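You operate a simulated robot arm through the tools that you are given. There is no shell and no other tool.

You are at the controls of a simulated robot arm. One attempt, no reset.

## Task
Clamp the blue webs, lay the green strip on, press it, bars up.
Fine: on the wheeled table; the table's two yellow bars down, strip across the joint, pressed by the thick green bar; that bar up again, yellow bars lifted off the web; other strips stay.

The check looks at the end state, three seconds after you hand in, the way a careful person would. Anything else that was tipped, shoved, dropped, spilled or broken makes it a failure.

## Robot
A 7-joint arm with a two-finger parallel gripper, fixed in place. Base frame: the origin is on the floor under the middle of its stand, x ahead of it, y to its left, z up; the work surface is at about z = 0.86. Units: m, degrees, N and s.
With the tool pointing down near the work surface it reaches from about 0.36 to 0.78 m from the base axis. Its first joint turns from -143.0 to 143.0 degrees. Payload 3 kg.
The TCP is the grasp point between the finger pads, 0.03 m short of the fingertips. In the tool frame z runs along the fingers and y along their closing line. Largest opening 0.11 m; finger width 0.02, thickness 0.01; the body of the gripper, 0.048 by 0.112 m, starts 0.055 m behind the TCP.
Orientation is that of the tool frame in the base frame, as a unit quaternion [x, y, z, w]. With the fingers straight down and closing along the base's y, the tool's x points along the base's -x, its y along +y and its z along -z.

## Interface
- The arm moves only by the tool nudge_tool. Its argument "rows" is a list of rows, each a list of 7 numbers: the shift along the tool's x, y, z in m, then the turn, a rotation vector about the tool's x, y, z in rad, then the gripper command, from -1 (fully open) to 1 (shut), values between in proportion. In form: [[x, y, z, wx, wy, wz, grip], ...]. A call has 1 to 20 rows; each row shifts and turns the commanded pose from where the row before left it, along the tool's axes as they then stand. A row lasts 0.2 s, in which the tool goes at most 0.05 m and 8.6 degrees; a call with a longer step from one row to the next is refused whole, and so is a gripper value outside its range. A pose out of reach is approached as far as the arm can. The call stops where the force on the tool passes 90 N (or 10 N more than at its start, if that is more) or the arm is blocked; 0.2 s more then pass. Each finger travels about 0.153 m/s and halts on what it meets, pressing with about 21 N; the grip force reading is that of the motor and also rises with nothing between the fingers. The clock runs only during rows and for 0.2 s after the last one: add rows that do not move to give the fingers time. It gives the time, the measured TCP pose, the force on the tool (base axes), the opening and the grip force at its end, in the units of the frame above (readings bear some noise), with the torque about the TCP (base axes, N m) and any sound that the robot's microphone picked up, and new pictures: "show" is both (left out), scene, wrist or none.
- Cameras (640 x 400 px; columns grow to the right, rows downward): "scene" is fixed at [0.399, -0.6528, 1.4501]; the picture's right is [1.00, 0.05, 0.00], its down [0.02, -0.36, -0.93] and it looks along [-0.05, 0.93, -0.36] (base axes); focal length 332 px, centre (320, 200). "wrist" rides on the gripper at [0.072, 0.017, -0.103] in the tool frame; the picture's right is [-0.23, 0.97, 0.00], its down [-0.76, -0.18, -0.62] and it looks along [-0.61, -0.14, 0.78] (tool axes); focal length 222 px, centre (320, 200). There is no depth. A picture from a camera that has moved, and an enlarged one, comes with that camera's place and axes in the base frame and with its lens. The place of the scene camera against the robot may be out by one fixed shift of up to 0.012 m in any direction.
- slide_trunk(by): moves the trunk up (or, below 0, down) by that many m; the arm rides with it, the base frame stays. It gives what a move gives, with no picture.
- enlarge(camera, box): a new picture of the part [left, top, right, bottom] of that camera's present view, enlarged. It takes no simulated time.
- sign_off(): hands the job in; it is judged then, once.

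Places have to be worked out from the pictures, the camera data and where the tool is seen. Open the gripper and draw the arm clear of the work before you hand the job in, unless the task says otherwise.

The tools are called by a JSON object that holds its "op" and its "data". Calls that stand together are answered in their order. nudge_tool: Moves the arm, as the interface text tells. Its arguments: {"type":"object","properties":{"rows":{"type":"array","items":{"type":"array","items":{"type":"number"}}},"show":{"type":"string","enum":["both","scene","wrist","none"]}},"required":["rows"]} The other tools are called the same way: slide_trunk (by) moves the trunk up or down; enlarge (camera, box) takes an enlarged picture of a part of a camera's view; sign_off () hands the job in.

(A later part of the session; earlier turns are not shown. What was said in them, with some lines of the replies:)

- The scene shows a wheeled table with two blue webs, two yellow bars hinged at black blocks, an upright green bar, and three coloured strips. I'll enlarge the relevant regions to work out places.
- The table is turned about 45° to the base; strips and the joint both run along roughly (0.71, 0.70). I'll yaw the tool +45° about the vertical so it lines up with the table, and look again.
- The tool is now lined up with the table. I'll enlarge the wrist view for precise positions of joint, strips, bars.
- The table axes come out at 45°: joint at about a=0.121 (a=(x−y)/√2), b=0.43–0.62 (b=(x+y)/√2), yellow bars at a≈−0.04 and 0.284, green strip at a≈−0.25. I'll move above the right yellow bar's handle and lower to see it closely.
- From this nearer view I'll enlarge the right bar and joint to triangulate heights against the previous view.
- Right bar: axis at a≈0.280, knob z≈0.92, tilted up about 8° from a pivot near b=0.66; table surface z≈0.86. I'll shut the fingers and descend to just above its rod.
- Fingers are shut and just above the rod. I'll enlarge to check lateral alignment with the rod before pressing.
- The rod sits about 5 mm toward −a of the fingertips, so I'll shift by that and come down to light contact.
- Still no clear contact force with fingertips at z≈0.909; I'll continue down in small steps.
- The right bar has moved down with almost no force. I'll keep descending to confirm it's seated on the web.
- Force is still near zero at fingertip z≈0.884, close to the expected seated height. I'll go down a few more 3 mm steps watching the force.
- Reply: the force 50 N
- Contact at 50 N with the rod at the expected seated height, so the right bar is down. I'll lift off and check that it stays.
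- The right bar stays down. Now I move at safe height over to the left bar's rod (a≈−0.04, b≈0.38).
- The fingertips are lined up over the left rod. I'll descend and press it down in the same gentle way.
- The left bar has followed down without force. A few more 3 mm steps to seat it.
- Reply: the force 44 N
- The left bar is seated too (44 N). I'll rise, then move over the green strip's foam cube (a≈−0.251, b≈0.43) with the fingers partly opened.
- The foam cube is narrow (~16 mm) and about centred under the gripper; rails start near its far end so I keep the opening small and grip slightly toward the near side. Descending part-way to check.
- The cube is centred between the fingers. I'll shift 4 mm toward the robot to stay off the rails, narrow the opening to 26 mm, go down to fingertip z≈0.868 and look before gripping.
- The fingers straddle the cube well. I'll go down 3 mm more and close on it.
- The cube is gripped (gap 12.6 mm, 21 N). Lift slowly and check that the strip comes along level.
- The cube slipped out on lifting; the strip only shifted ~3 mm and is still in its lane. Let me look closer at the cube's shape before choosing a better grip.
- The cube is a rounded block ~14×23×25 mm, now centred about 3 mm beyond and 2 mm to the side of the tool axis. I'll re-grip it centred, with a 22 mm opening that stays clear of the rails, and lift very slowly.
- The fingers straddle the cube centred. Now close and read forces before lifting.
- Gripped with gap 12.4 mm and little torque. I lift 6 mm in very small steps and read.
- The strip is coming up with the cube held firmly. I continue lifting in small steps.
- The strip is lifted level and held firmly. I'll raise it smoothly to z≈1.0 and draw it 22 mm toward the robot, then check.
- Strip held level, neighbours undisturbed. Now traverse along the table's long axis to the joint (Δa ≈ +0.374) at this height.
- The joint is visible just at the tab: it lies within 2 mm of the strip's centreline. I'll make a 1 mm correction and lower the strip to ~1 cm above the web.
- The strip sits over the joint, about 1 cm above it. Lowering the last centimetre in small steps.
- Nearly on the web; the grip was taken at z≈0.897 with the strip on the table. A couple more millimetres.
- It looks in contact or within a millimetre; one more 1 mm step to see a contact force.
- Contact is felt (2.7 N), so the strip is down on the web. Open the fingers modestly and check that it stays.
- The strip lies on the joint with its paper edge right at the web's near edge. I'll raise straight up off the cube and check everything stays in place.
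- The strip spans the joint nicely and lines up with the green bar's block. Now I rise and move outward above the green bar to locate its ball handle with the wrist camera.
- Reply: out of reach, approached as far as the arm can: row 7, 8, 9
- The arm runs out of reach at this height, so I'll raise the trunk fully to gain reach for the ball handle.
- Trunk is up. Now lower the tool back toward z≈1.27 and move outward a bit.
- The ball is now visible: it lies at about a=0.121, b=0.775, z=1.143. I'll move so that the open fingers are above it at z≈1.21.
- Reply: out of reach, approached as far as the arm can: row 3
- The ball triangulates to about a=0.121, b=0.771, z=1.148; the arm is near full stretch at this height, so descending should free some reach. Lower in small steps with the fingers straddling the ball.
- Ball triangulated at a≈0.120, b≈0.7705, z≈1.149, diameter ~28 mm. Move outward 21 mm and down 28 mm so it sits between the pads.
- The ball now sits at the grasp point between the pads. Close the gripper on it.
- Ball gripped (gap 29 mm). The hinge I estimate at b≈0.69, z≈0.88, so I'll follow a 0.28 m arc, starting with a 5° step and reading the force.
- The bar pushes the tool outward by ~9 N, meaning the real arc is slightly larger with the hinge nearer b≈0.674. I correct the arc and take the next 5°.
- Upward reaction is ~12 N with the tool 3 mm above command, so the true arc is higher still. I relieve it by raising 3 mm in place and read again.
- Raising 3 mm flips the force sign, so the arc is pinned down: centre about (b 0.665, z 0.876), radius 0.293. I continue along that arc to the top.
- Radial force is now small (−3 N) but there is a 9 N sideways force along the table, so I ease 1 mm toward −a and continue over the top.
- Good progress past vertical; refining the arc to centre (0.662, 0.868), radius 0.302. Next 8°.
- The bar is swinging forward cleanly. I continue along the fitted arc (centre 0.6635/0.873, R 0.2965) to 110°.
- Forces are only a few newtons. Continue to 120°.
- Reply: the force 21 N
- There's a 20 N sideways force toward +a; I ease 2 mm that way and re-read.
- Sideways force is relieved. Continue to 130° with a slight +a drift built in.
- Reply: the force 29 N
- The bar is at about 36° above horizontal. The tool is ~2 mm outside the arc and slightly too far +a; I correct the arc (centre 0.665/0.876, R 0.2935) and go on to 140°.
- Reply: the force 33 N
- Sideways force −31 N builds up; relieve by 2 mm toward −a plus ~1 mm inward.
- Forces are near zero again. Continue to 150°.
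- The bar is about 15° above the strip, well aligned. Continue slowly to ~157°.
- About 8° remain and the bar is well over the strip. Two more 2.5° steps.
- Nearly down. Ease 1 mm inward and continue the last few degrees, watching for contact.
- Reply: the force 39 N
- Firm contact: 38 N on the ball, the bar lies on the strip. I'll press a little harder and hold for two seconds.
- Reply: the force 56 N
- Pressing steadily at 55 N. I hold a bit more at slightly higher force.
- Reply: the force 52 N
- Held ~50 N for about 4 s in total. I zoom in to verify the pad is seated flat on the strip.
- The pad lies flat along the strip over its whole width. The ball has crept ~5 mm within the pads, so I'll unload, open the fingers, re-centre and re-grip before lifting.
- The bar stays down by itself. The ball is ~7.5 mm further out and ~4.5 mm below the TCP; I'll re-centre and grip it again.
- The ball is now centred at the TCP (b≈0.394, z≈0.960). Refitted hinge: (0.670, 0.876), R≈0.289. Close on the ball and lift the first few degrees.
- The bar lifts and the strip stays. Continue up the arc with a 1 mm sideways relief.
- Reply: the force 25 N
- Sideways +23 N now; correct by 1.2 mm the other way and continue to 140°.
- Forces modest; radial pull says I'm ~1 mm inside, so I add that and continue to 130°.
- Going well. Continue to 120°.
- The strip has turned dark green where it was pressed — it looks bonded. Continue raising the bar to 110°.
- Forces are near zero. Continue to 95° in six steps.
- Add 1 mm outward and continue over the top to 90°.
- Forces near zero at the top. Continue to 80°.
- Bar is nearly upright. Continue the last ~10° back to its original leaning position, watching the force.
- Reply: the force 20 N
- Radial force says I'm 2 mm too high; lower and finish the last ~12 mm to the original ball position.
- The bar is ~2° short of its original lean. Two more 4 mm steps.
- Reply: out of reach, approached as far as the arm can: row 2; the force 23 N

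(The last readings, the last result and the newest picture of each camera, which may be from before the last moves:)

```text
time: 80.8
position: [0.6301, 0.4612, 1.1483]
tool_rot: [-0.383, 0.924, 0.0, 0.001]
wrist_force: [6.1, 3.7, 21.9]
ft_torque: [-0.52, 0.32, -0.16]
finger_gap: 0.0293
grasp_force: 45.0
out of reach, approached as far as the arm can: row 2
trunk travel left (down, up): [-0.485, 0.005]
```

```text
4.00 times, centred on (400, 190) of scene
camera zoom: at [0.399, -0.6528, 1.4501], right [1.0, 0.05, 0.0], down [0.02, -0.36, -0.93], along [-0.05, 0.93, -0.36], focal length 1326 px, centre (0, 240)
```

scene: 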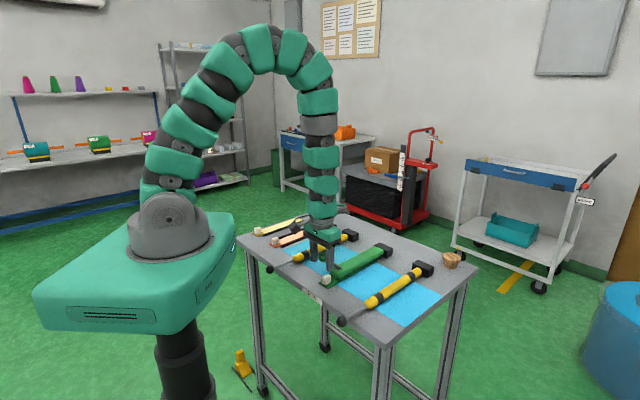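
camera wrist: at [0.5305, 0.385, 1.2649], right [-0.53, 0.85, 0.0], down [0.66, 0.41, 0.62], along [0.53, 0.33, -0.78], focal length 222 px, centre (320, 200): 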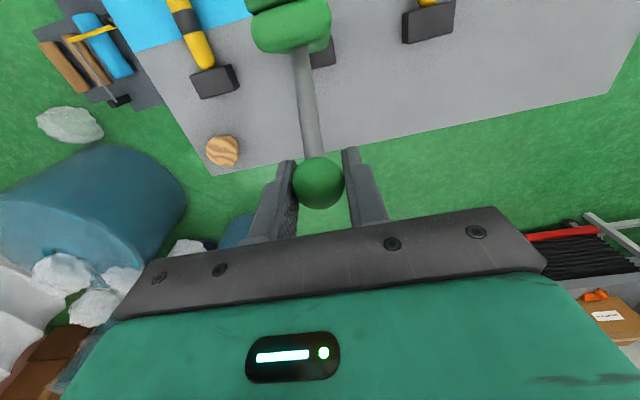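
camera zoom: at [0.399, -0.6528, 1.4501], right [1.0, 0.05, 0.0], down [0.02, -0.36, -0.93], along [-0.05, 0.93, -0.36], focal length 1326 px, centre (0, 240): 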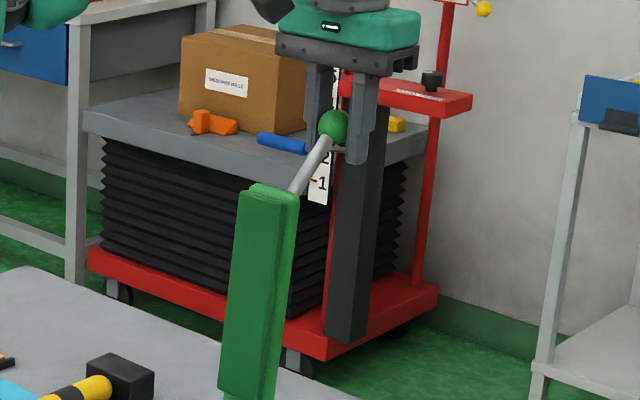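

The arm's reach ends here, with the bar leaning back past vertical, ~1° short of the original. Relieve the vertical load and open the fingers.

{"op": "nudge_tool", "data": {"rows": [[0, 0, -0.002, 0, 0, 0, 1], [0, 0, 0, 0, 0, 0, 0.3], [0, 0, 0, 0, 0, 0, 0], [0, 0, 0, 0, 0, 0, -1], [0, 0, 0, 0, 0, 0, -1], [0, 0, 0, 0, 0, 0, -1]], "show": "both"}}

{"op": "enlarge", "data": {"camera": "scene", "box": [320, 140, 480, 240]}}

{"op": "enlarge", "data": {"camera": "wrist", "box": [220, 0, 440, 230]}}

```text
time: 82.2
position: [0.6303, 0.4612, 1.1476]
tool_rot: [-0.382, 0.924, 0.0, 0.0]
wrist_force: [-0.4, -0.1, 0.1]
ft_torque: [0.01, 0.02, 0.02]
finger_gap: 0.1097
grasp_force: 0.1
trunk travel left (down, up): [-0.485, 0.005]
camera wrist: at [0.5662, 0.4207, 1.2507], right [-0.53, 0.85, 0.0], down [0.66, 0.41, 0.62], along [0.53, 0.33, -0.78], focal length 222 px, centre (320, 200)
```

scene: 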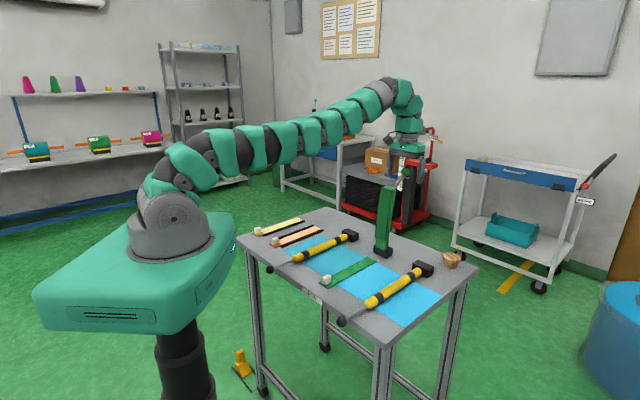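
wrist: 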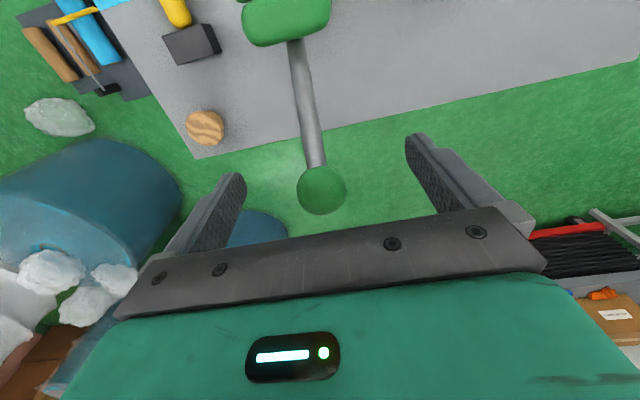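

```text
4.00 times, centred on (400, 190) of scene
camera zoom: at [0.399, -0.6528, 1.4501], right [1.0, 0.05, 0.0], down [0.02, -0.36, -0.93], along [-0.05, 0.93, -0.36], focal length 1326 px, centre (0, 240)
```

zoom: 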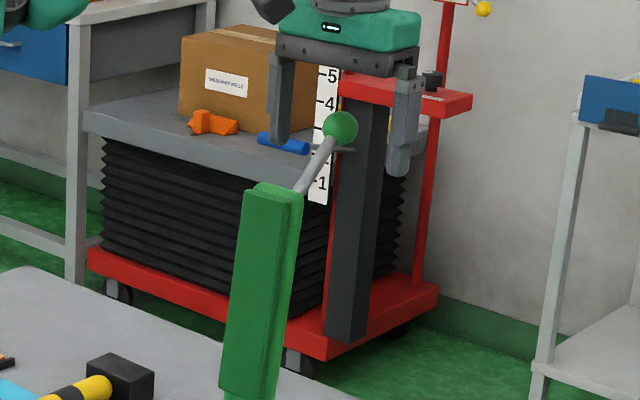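

```text
1.74 times, centred on (330, 115) of wrist
camera zoom: at [0.5662, 0.4207, 1.2507], right [-0.53, 0.85, 0.0], down [0.66, 0.41, 0.62], along [0.53, 0.33, -0.78], focal length 386 px, centre (303, 348)
```

zoom: 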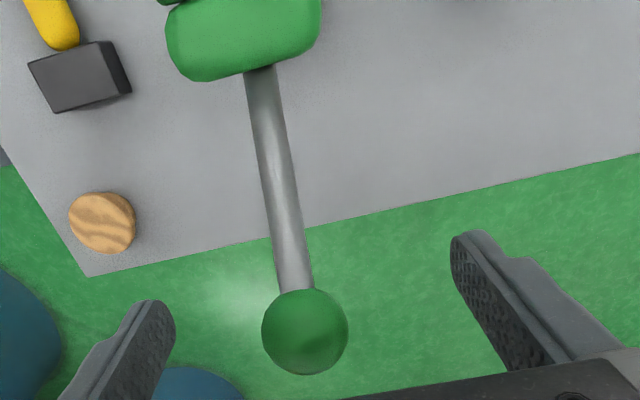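

On release the bar settled back exactly to its original upright lean. Now I withdraw up and inward, clear of the ball.

{"op": "nudge_tool", "data": {"rows": [[0.02, 0, -0.03, 0, 0, 0, -1], [0.025, 0, -0.03, 0, 0, 0, -1], [0.03, 0, -0.03, 0, 0, 0, -1], [0.045, 0, 0, 0, 0, 0, -1], [0.045, 0, 0, 0, 0, 0, -1], [0.045, 0, 0, 0, 0, 0, -1], [0.045, 0, 0, 0, 0, 0, -1], [0.045, 0, 0, 0, 0, 0, -1], [0.045, 0, 0, 0, 0, 0, -1], [0, 0, 0, 0, 0, 0, -1]], "show": "both"}}

{"op": "enlarge", "data": {"camera": "scene", "box": [240, 160, 480, 310]}}

```text
time: 84.4
position: [0.3874, 0.2163, 1.2356]
tool_rot: [-0.384, 0.923, 0.0, 0.0]
wrist_force: [0.0, -0.7, 0.0]
ft_torque: [0.03, -0.05, 0.02]
finger_gap: 0.11
grasp_force: 0.2
trunk travel left (down, up): [-0.485, 0.005]
camera wrist: at [0.3237, 0.1762, 1.3387], right [-0.53, 0.85, 0.0], down [0.66, 0.41, 0.62], along [0.53, 0.33, -0.78], focal length 222 px, centre (320, 200)
```

scene: 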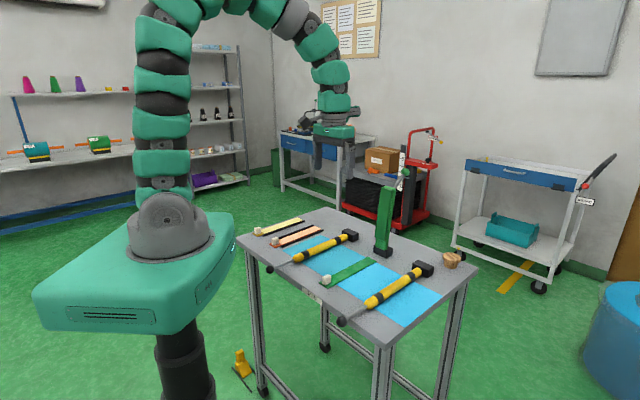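
wrist: 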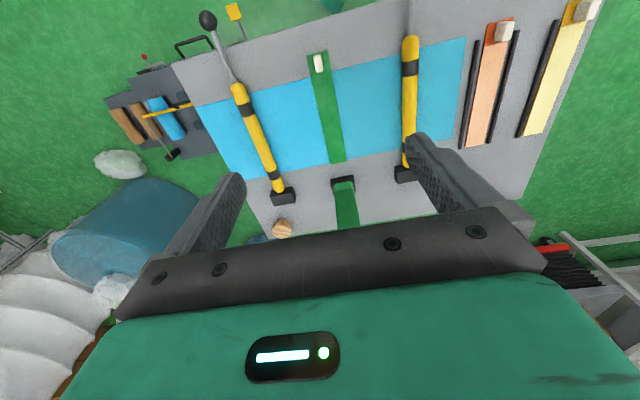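

```text
2.67 times, centred on (360, 235) of scene
camera zoom: at [0.399, -0.6528, 1.4501], right [1.0, 0.05, 0.0], down [0.02, -0.36, -0.93], along [-0.05, 0.93, -0.36], focal length 884 px, centre (213, 107)
```

zoom: 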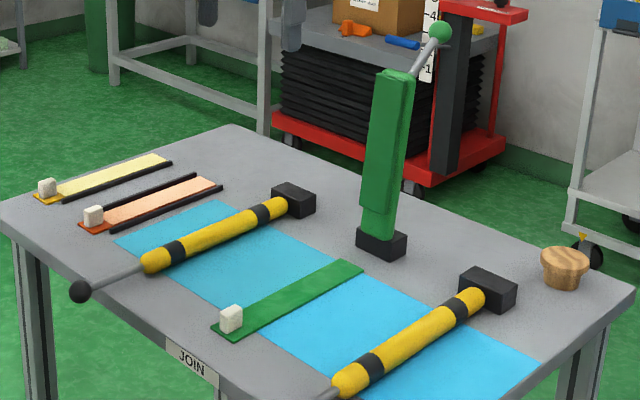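

All good: strip in place, green bar upright. Lower the trunk back to its starting height.

{"op": "slide_trunk", "data": {"by": -0.16}}

```text
time: 86.3
position: [0.389, 0.217, 1.0762]
tool_rot: [-0.384, 0.923, -0.001, 0.0]
wrist_force: [0.4, 0.4, 0.6]
ft_torque: [-0.03, -0.01, 0.01]
finger_gap: 0.1102
grasp_force: 0.1
trunk travel left (down, up): [-0.325, 0.165]
```

Now move over the right bar's rod (a≈0.279, b≈0.375) with a moderately open gripper.

{"op": "nudge_tool", "data": {"rows": [[0.0134, -0.0393, 0, 0, 0, 0, 0.2], [0.0134, -0.0393, 0, 0, 0, 0, 0.2], [0.0134, -0.0393, 0, 0, 0, 0, 0.2], [0.0134, -0.0393, 0, 0, 0, 0, 0.2], [0, 0, 0.04, 0, 0, 0, 0.2], [0, 0, 0.04, 0, 0, 0, 0.2], [0, 0, 0, 0, 0, 0, 0.2]], "show": "wrist"}}

{"op": "enlarge", "data": {"camera": "wrist", "box": [240, 20, 400, 230]}}

```text
time: 87.9
position: [0.4617, 0.0689, 0.9934]
tool_rot: [-0.384, 0.923, 0.0, 0.0]
wrist_force: [-0.5, 0.1, 0.0]
ft_torque: [-0.02, 0.01, 0.01]
finger_gap: 0.044
grasp_force: 0.1
trunk travel left (down, up): [-0.325, 0.165]
camera wrist: at [0.3996, 0.0271, 1.0964], right [-0.53, 0.85, 0.0], down [0.66, 0.41, 0.62], along [0.53, 0.33, -0.78], focal length 222 px, centre (320, 200)
```

wrist: 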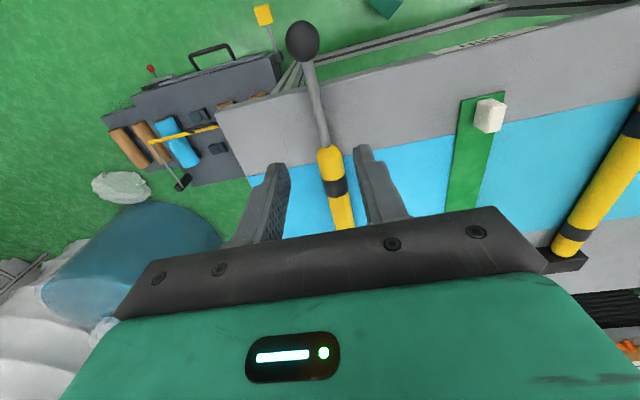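

```text
1.90 times, centred on (320, 125) of wrist
camera zoom: at [0.3996, 0.0271, 1.0964], right [-0.53, 0.85, 0.0], down [0.66, 0.41, 0.62], along [0.53, 0.33, -0.78], focal length 423 px, centre (320, 343)
```

zoom: 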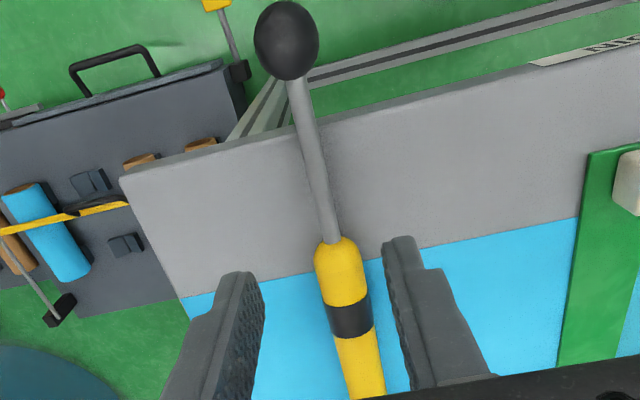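

The rod is centred under the gripper. Descend around it to fingertip z≈0.867 and close.

{"op": "nudge_tool", "data": {"rows": [[0, 0, 0.03, 0, 0, 0, 0.3], [0, 0, 0.03, 0, 0, 0, 0.4], [0, 0, 0.02, 0, 0, 0, 0.5], [0, 0, 0.01, 0, 0, 0, 0.5], [0, 0, 0.006, 0, 0, 0, 0.5], [0, 0, 0, 0, 0, 0, 0.5]], "show": "wrist"}}

{"op": "enlarge", "data": {"camera": "wrist", "box": [240, 20, 400, 230]}}

{"op": "enlarge", "data": {"camera": "scene", "box": [320, 250, 440, 325]}}

```text
time: 89.3
position: [0.4644, 0.0691, 0.9004]
tool_rot: [-0.383, 0.924, -0.001, 0.0]
wrist_force: [0.3, -0.8, 0.1]
ft_torque: [0.0, -0.05, 0.01]
finger_gap: 0.0274
grasp_force: 0.1
trunk travel left (down, up): [-0.325, 0.165]
camera wrist: at [0.4004, 0.0279, 1.0031], right [-0.53, 0.85, 0.0], down [0.66, 0.41, 0.62], along [0.53, 0.33, -0.78], focal length 222 px, centre (320, 200)
```

wrist: 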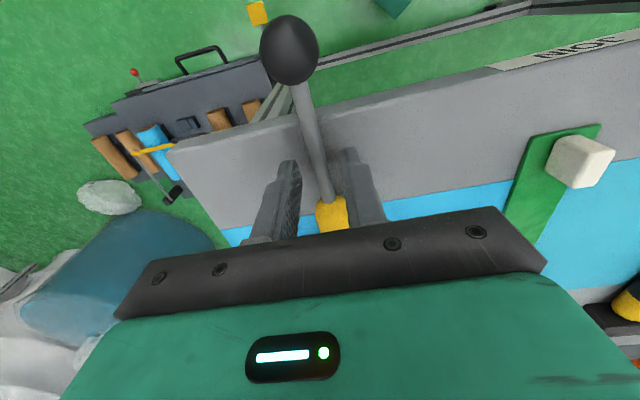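

```text
1.90 times, centred on (320, 125) of wrist
camera zoom: at [0.4004, 0.0279, 1.0031], right [-0.53, 0.85, 0.0], down [0.66, 0.41, 0.62], along [0.53, 0.33, -0.78], focal length 423 px, centre (320, 343)
```

zoom: 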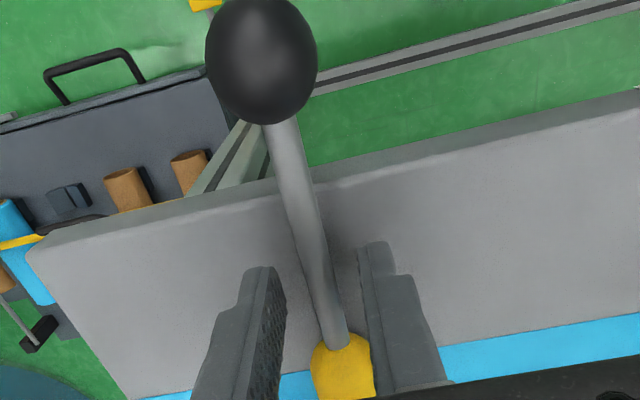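

```text
5.33 times, centred on (380, 288) of scene
camera zoom: at [0.399, -0.6528, 1.4501], right [1.0, 0.05, 0.0], down [0.02, -0.36, -0.93], along [-0.05, 0.93, -0.36], focal length 1768 px, centre (0, -267)
```

zoom: 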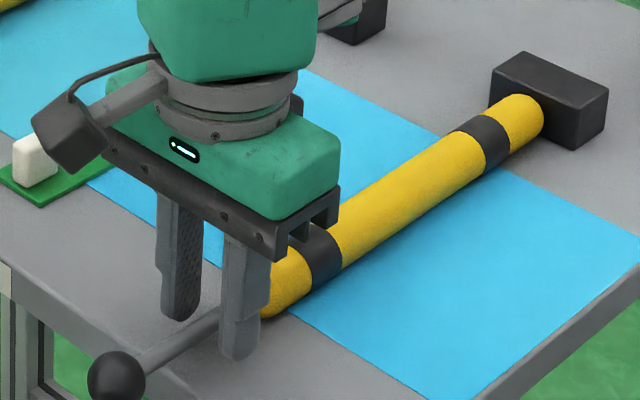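

The fingers straddle the rod. Down 3 mm more, close, and lift slightly.

{"op": "nudge_tool", "data": {"rows": [[0, 0, 0.003, 0, 0, 0, 0.5], [0, 0, 0, 0, 0, 0, 1], [0, 0, 0, 0, 0, 0, 1], [0, 0, 0, 0, 0, 0, 1]], "show": "none"}}

{"op": "enlarge", "data": {"camera": "wrist", "box": [240, 20, 400, 230]}}

```text
time: 90.3
position: [0.4651, 0.0685, 0.8966]
tool_rot: [-0.382, 0.924, 0.0, 0.0]
wrist_force: [0.3, 0.7, 0.2]
ft_torque: [-0.02, 0.01, 0.0]
finger_gap: 0.0091
grasp_force: 44.3
trunk travel left (down, up): [-0.325, 0.165]
```

```text
1.90 times, centred on (320, 125) of wrist
camera zoom: at [0.3997, 0.0278, 1.0003], right [-0.53, 0.85, 0.0], down [0.66, 0.41, 0.62], along [0.53, 0.33, -0.78], focal length 423 px, centre (320, 343)
```

zoom: 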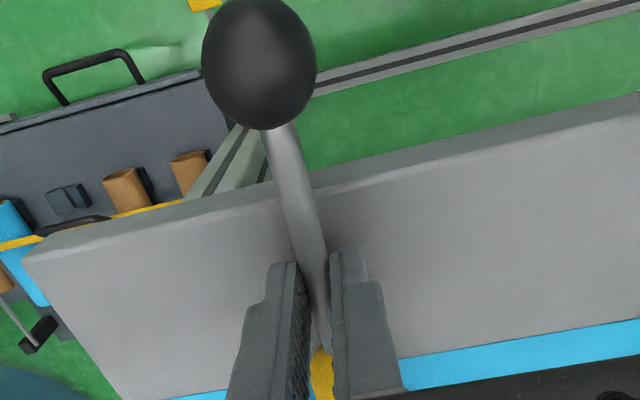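

Rod gripped (gap 9 mm). Lift 2 cm and read the force.

{"op": "nudge_tool", "data": {"rows": [[0, 0, -0.006, 0, 0, 0, 1], [0, 0, -0.007, 0, 0, 0, 1], [-0.0005, 0, -0.007, 0, 0, 0, 1]], "show": "none"}}

{"op": "enlarge", "data": {"camera": "scene", "box": [320, 250, 440, 325]}}

```text
time: 91.1
position: [0.4642, 0.0681, 0.9173]
tool_rot: [-0.382, 0.924, 0.0, -0.001]
wrist_force: [7.5, 4.8, -4.2]
ft_torque: [-0.53, 0.46, -0.01]
finger_gap: 0.0098
grasp_force: 45.1
trunk travel left (down, up): [-0.325, 0.165]
```

```text
5.33 times, centred on (380, 288) of scene
camera zoom: at [0.399, -0.6528, 1.4501], right [1.0, 0.05, 0.0], down [0.02, -0.36, -0.93], along [-0.05, 0.93, -0.36], focal length 1768 px, centre (0, -267)
```

zoom: 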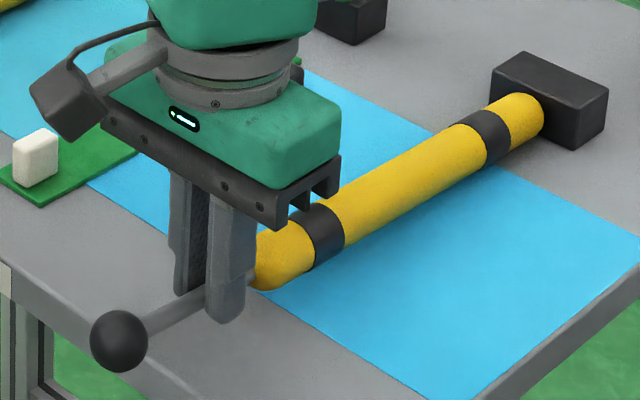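

The bar lifts smoothly, about 43% of the way to its original height. Continue.

{"op": "nudge_tool", "data": {"rows": [[-0.001, 0, -0.008, 0, 0, 0, 1], [-0.001, 0, -0.008, 0, 0, 0, 1], [-0.001, 0, -0.008, 0, 0, 0, 1]], "show": "none"}}

{"op": "enlarge", "data": {"camera": "scene", "box": [320, 250, 440, 325]}}

```text
time: 91.9
position: [0.4657, 0.0697, 0.9381]
tool_rot: [-0.383, 0.924, 0.0, -0.001]
wrist_force: [6.5, -9.5, -13.0]
ft_torque: [0.01, -0.36, 0.0]
finger_gap: 0.0096
grasp_force: 45.0
trunk travel left (down, up): [-0.325, 0.165]
```

```text
5.33 times, centred on (380, 288) of scene
camera zoom: at [0.399, -0.6528, 1.4501], right [1.0, 0.05, 0.0], down [0.02, -0.36, -0.93], along [-0.05, 0.93, -0.36], focal length 1768 px, centre (0, -267)
```

zoom: 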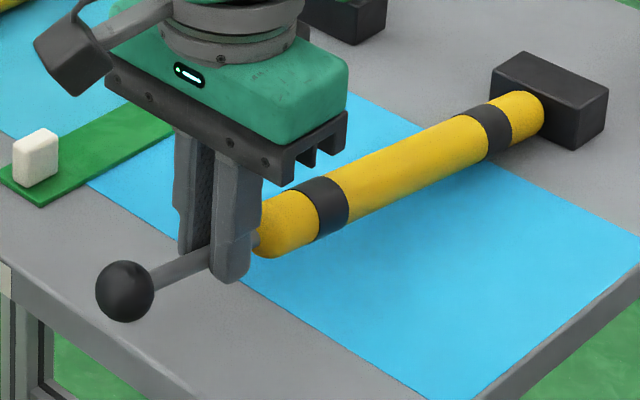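

The knob is back at its original height and a −13 N reaction suggests the upper stop. I ease 1.5 mm, open the fingers and see whether it stays.

{"op": "nudge_tool", "data": {"rows": [[0, 0, 0.0015, 0, 0, 0, 1], [0, 0, 0, 0, 0, 0, 0.6], [0, 0, 0, 0, 0, 0, 0.4], [0, 0, 0, 0, 0, 0, 0.4], [0, 0, 0, 0, 0, 0, 0.4]], "show": "wrist"}}

{"op": "enlarge", "data": {"camera": "scene", "box": [320, 250, 440, 325]}}

```text
time: 93.1
position: [0.464, 0.0716, 0.9396]
tool_rot: [-0.382, 0.924, 0.0, 0.0]
wrist_force: [0.7, 0.1, 0.0]
ft_torque: [0.03, 0.01, -0.02]
finger_gap: 0.0329
grasp_force: 0.1
trunk travel left (down, up): [-0.325, 0.165]
camera wrist: at [0.4006, 0.0307, 1.0422], right [-0.53, 0.85, 0.0], down [0.66, 0.41, 0.62], along [0.53, 0.33, -0.78], focal length 222 px, centre (320, 200)
```

wrist: 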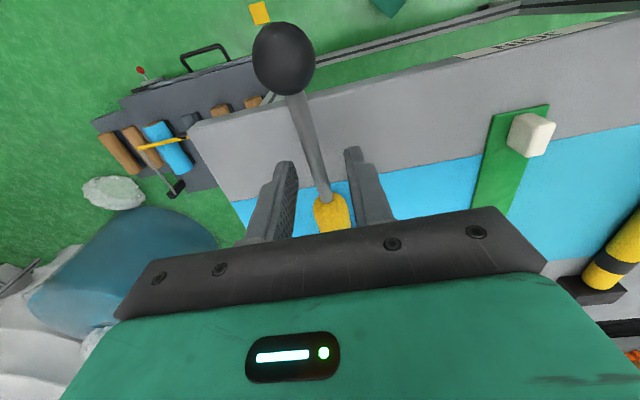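

```text
5.33 times, centred on (380, 288) of scene
camera zoom: at [0.399, -0.6528, 1.4501], right [1.0, 0.05, 0.0], down [0.02, -0.36, -0.93], along [-0.05, 0.93, -0.36], focal length 1768 px, centre (0, -267)
```

zoom: 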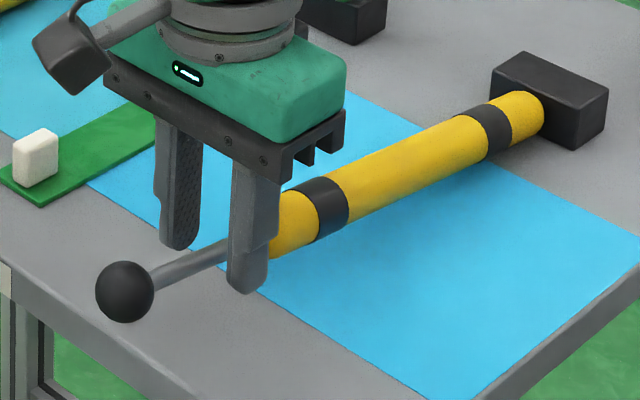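

The right bar stays raised. Rise clear and move over the left bar's rod.

{"op": "nudge_tool", "data": {"rows": [[0, 0, -0.02, 0, 0, 0, 0.4], [0, 0, -0.035, 0, 0, 0, 0.4], [0, 0, -0.04, 0, 0, 0, 0.2], [0, 0.04536, 0, 0, 0, 0, 0.2], [0, 0.04536, 0, 0, 0, 0, 0.2], [0, 0.04536, 0, 0, 0, 0, 0.2], [0, 0.04536, 0, 0, 0, 0, 0.2], [0, 0.04536, 0, 0, 0, 0, 0.2], [0, 0.04536, 0, 0, 0, 0, 0.2], [0, 0.04536, 0, 0, 0, 0, 0.2], [0, 0, 0, 0, 0, 0, 0.2]], "show": "both"}}

{"op": "enlarge", "data": {"camera": "wrist", "box": [240, 0, 400, 230]}}

```text
time: 95.5
position: [0.2369, 0.2946, 1.0379]
tool_rot: [-0.382, 0.924, 0.0, -0.001]
wrist_force: [-0.1, -0.7, 0.2]
ft_torque: [0.0, -0.05, 0.0]
finger_gap: 0.0439
grasp_force: 0.0
trunk travel left (down, up): [-0.325, 0.165]
camera wrist: at [0.1727, 0.255, 1.1412], right [-0.53, 0.85, 0.0], down [0.66, 0.41, 0.62], along [0.53, 0.33, -0.78], focal length 222 px, centre (320, 200)
```

scene: 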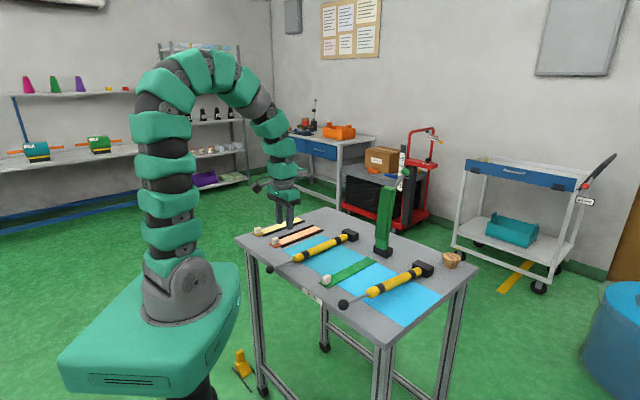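
wrist: 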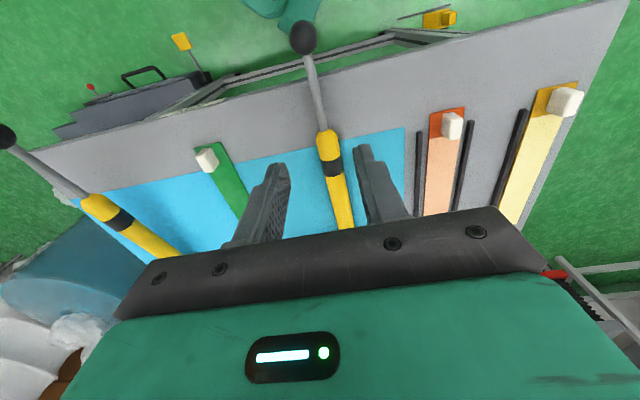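

```text
1.74 times, centred on (320, 115) of wrist
camera zoom: at [0.1727, 0.255, 1.1412], right [-0.53, 0.85, 0.0], down [0.66, 0.41, 0.62], along [0.53, 0.33, -0.78], focal length 386 px, centre (320, 348)
```

zoom: 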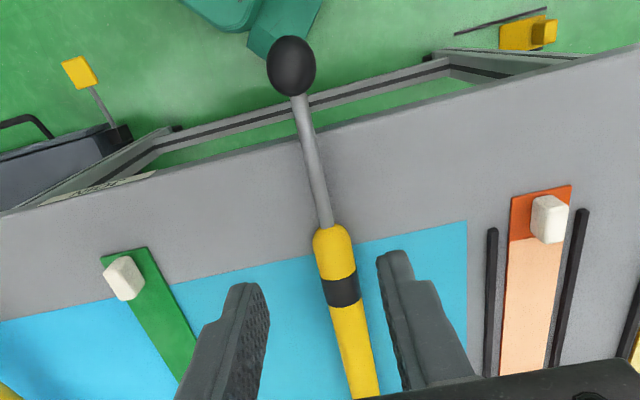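

The left rod is nearly centred; shift 1.5 mm and descend around it.

{"op": "nudge_tool", "data": {"rows": [[0, -0.0015, 0.04, 0, 0, 0, 0.2], [0, 0, 0.04, 0, 0, 0, 0.3], [0, 0, 0.03, 0, 0, 0, 0.45], [0, 0, 0.02, 0, 0, 0, 0.45], [0, 0, 0.008, 0, 0, 0, 0.45], [0, 0, 0, 0, 0, 0, 0.45]], "show": "wrist"}}

{"op": "enlarge", "data": {"camera": "wrist", "box": [240, 20, 400, 230]}}

{"op": "enlarge", "data": {"camera": "scene", "box": [240, 210, 380, 298]}}

```text
time: 96.9
position: [0.2387, 0.2939, 0.8969]
tool_rot: [-0.382, 0.924, 0.0, 0.0]
wrist_force: [-0.7, -0.7, 0.1]
ft_torque: [0.05, -0.01, -0.02]
finger_gap: 0.0301
grasp_force: 0.1
trunk travel left (down, up): [-0.325, 0.165]
camera wrist: at [0.1749, 0.2536, 1.0], right [-0.53, 0.85, 0.0], down [0.66, 0.41, 0.62], along [0.53, 0.33, -0.78], focal length 222 px, centre (320, 200)
```

wrist: 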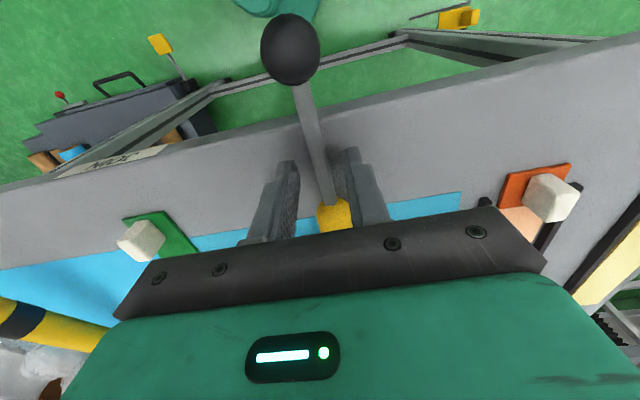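

```text
1.90 times, centred on (320, 125) of wrist
camera zoom: at [0.1749, 0.2536, 1.0], right [-0.53, 0.85, 0.0], down [0.66, 0.41, 0.62], along [0.53, 0.33, -0.78], focal length 423 px, centre (320, 343)
```

zoom: 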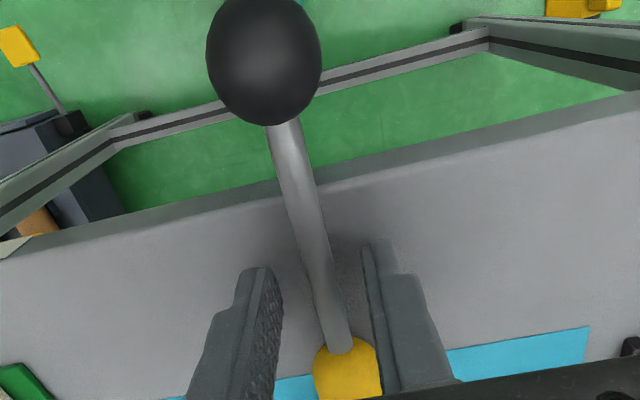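

```text
4.55 times, centred on (310, 254) of scene
camera zoom: at [0.399, -0.6528, 1.4501], right [1.0, 0.05, 0.0], down [0.02, -0.36, -0.93], along [-0.05, 0.93, -0.36], focal length 1507 px, centre (366, -46)
```

zoom: 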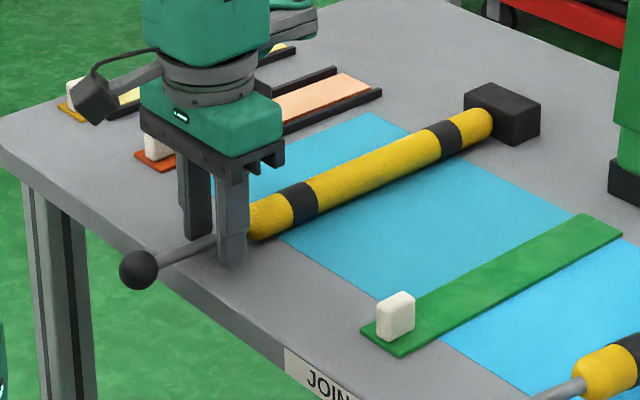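

The rod is between the fingers at the right height. Close and lift it the first 2 cm.

{"op": "nudge_tool", "data": {"rows": [[0, 0, 0, 0, 0, 0, 1], [0, 0, 0, 0, 0, 0, 1], [0, 0, 0, 0, 0, 0, 1], [0, 0, -0.006, 0, 0, 0, 1], [0, 0, -0.007, 0, 0, 0, 1], [-0.0005, 0, -0.007, 0, 0, 0, 1]], "show": "none"}}

{"op": "enlarge", "data": {"camera": "scene", "box": [240, 210, 380, 298]}}

```text
time: 98.3
position: [0.2382, 0.296, 0.9161]
tool_rot: [-0.383, 0.924, -0.001, 0.001]
wrist_force: [-26.2, 20.6, -2.5]
ft_torque: [-0.13, 1.12, -0.05]
finger_gap: 0.0095
grasp_force: 45.3
trunk travel left (down, up): [-0.325, 0.165]
```

```text
4.55 times, centred on (310, 254) of scene
camera zoom: at [0.399, -0.6528, 1.4501], right [1.0, 0.05, 0.0], down [0.02, -0.36, -0.93], along [-0.05, 0.93, -0.36], focal length 1507 px, centre (366, -46)
```

zoom: 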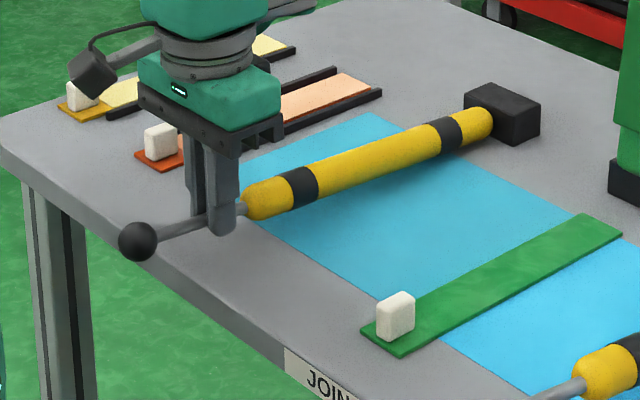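

It lifts; a −33 N sideways force shows the grip is off-centre, so I ease 2 mm toward −a and continue lifting.

{"op": "nudge_tool", "data": {"rows": [[0, 0.001, 0, 0, 0, 0, 1], [0, 0.001, -0.004, 0, 0, 0, 1], [-0.001, 0, -0.008, 0, 0, 0, 1], [-0.001, 0, -0.006, 0, 0, 0, 1]], "show": "none"}}

{"op": "enlarge", "data": {"camera": "scene", "box": [230, 200, 360, 281]}}

```text
time: 99.3
position: [0.24, 0.296, 0.9335]
tool_rot: [-0.382, 0.924, -0.001, -0.001]
wrist_force: [1.0, -2.5, -3.9]
ft_torque: [-0.84, 0.78, 0.0]
finger_gap: 0.0096
grasp_force: 45.2
trunk travel left (down, up): [-0.325, 0.165]
```

```text
4.92 times, centred on (295, 240) of scene
camera zoom: at [0.399, -0.6528, 1.4501], right [1.0, 0.05, 0.0], down [0.02, -0.36, -0.93], along [-0.05, 0.93, -0.36], focal length 1632 px, centre (443, 1)
```

zoom: 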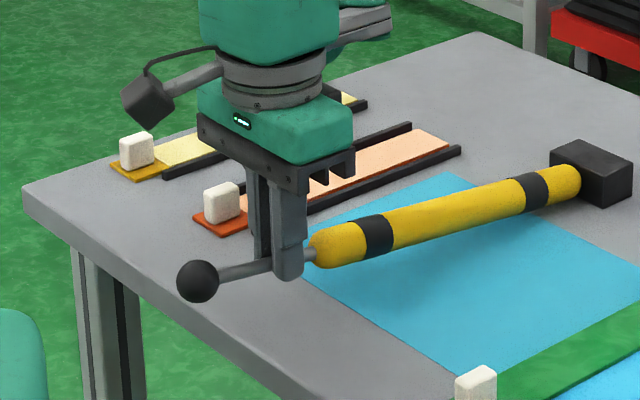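

The knob is within ~7 mm of its original height. Lift ~6 mm more to the stop.

{"op": "nudge_tool", "data": {"rows": [[-0.0008, 0, -0.004, 0, 0, 0, 1], [-0.0004, 0, -0.0025, 0, 0, 0, 1]], "show": "none"}}

{"op": "enlarge", "data": {"camera": "scene", "box": [230, 200, 360, 281]}}

```text
time: 99.9
position: [0.2405, 0.2964, 0.9392]
tool_rot: [-0.382, 0.924, -0.002, -0.002]
wrist_force: [-5.6, -0.1, -32.6]
ft_torque: [0.02, 0.13, -0.03]
finger_gap: 0.0097
grasp_force: 44.7
trunk travel left (down, up): [-0.325, 0.165]
```

```text
4.92 times, centred on (295, 240) of scene
camera zoom: at [0.399, -0.6528, 1.4501], right [1.0, 0.05, 0.0], down [0.02, -0.36, -0.93], along [-0.05, 0.93, -0.36], focal length 1632 px, centre (443, 1)
```

zoom: 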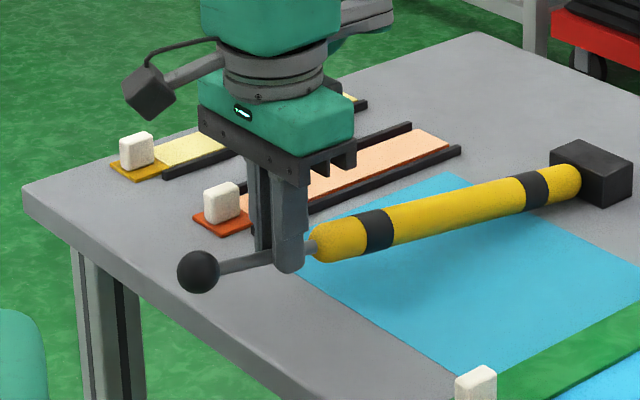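

The stop is reached (−33 N) with the knob exactly at its original place. Ease down 3 mm and open.

{"op": "nudge_tool", "data": {"rows": [[0, 0, 0.003, 0, 0, 0, 1], [0, 0, 0, 0, 0, 0, 0.6], [0, 0, 0, 0, 0, 0, 0.4], [0, 0, 0, 0, 0, 0, 0.4], [0, 0, 0, 0, 0, 0, 0.4]], "show": "wrist"}}

{"op": "enlarge", "data": {"camera": "scene", "box": [230, 200, 360, 281]}}

```text
time: 101.1
position: [0.2405, 0.2983, 0.9379]
tool_rot: [-0.382, 0.924, 0.0, 0.0]
wrist_force: [0.4, -0.4, 0.1]
ft_torque: [0.01, -0.02, 0.01]
finger_gap: 0.0332
grasp_force: 0.1
trunk travel left (down, up): [-0.325, 0.165]
camera wrist: at [0.1759, 0.2576, 1.0412], right [-0.53, 0.85, 0.0], down [0.66, 0.41, 0.62], along [0.53, 0.33, -0.78], focal length 222 px, centre (320, 200)
```

wrist: 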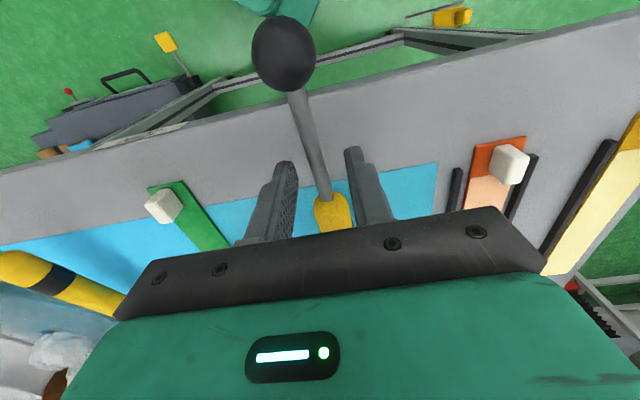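

```text
4.92 times, centred on (295, 240) of scene
camera zoom: at [0.399, -0.6528, 1.4501], right [1.0, 0.05, 0.0], down [0.02, -0.36, -0.93], along [-0.05, 0.93, -0.36], focal length 1632 px, centre (443, 1)
```

zoom: 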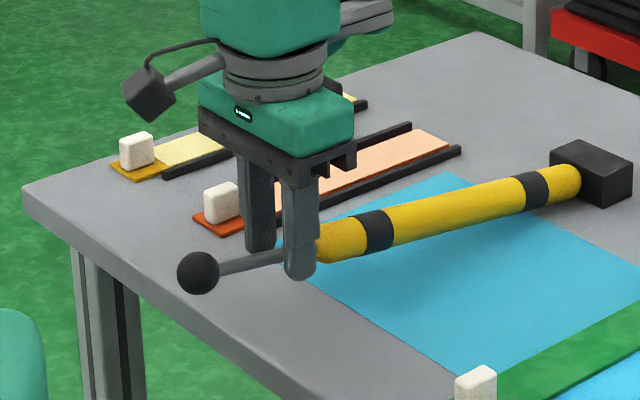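

The left bar stays raised. Withdraw straight up and open fully, clear of the work.

{"op": "nudge_tool", "data": {"rows": [[0, 0, -0.015, 0, 0, 0, 0.4], [0, 0, -0.035, 0, 0, 0, 0.4], [0, 0, -0.045, 0, 0, 0, -1], [0, 0, -0.045, 0, 0, 0, -1], [0, 0, -0.045, 0, 0, 0, -1], [0, 0, -0.045, 0, 0, 0, -1], [0, 0, -0.045, 0, 0, 0, -1], [0, 0, -0.045, 0, 0, 0, -1], [0, 0, -0.045, 0, 0, 0, -1], [0, 0, -0.03, 0, 0, 0, -1], [0, 0, 0, 0, 0, 0, -1], [0, 0, 0, 0, 0, 0, -1]], "show": "both"}}

{"op": "enlarge", "data": {"camera": "scene", "box": [230, 160, 480, 316]}}

{"op": "enlarge", "data": {"camera": "wrist", "box": [120, 0, 520, 250]}}

```text
time: 103.7
position: [0.2405, 0.2969, 1.3346]
tool_rot: [-0.383, 0.924, 0.0, 0.0]
wrist_force: [0.5, -0.3, -0.3]
ft_torque: [0.01, -0.02, 0.0]
finger_gap: 0.11
grasp_force: 0.0
trunk travel left (down, up): [-0.325, 0.165]
camera wrist: at [0.1759, 0.2575, 1.4372], right [-0.53, 0.85, 0.0], down [0.66, 0.41, 0.62], along [0.53, 0.33, -0.78], focal length 222 px, centre (320, 200)
```

scene: 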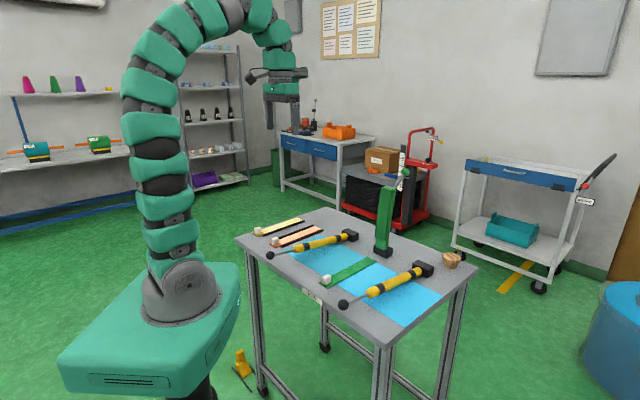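
wrist: 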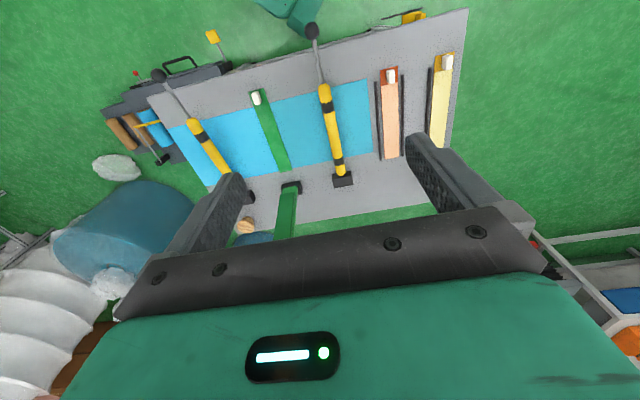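

```text
2.56 times, centred on (355, 238) of scene
camera zoom: at [0.399, -0.6528, 1.4501], right [1.0, 0.05, 0.0], down [0.02, -0.36, -0.93], along [-0.05, 0.93, -0.36], focal length 849 px, centre (230, 103)
```

zoom: 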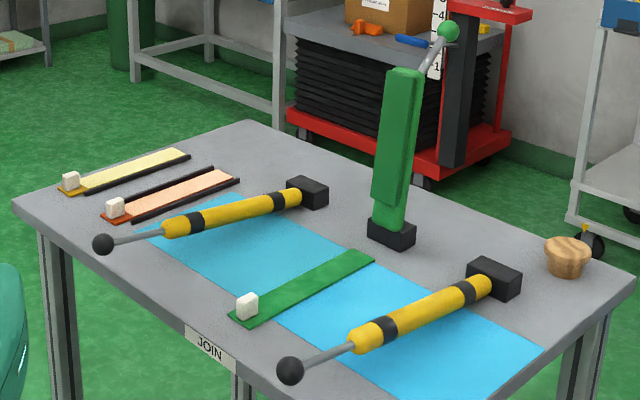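

```text
1.60 times, centred on (320, 125) of wrist
camera zoom: at [0.1759, 0.2575, 1.4372], right [-0.53, 0.85, 0.0], down [0.66, 0.41, 0.62], along [0.53, 0.33, -0.78], focal length 355 px, centre (320, 320)
```

zoom: 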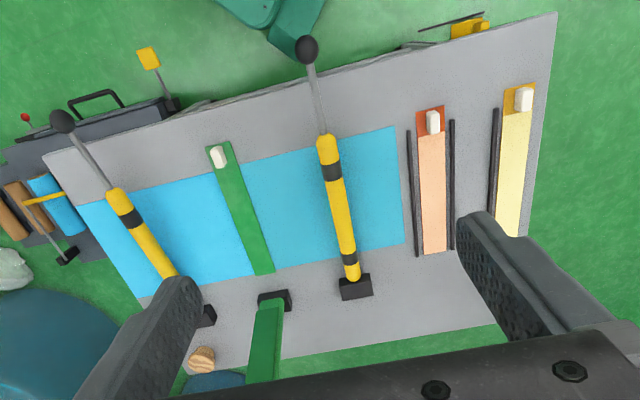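

The strip is pressed across the joint, and the green bar and both yellow bars are back up. The other strips are untouched, and the arm is clear with the gripper open. Handing in.

{"op": "sign_off", "data": {}}

```text
The job is handed in.
```

The green strip is laid across the joint of the blue webs and pressed. The job has been handed in, but no verdict has come back.

- **Clamping:** both yellow bars were pushed down until they sat firmly on the web (about 45–50 N), and they stayed down through the splice.
- **Strip:** my first grip on the foam cube slipped. The strip shifted about 3 mm in its lane. I gripped again on the centre of the cube and laid it centred on the joint, within about 2 mm by the cameras, covering the full width of the webs.
- **Pressing:** the thick green bar pressed the strip at about 50 N for roughly 4 s. The strip went from pale to dark green along its whole length.
- **Bars up:** the green bar is back at its original upright lean, and both yellow bars are back at their raised position, clear of the web.
- **Rest of the table:** the yellow and orange strips did not move, and nothing else I could see was disturbed. The trunk is back at its starting height, and the arm is clear with the gripper open.
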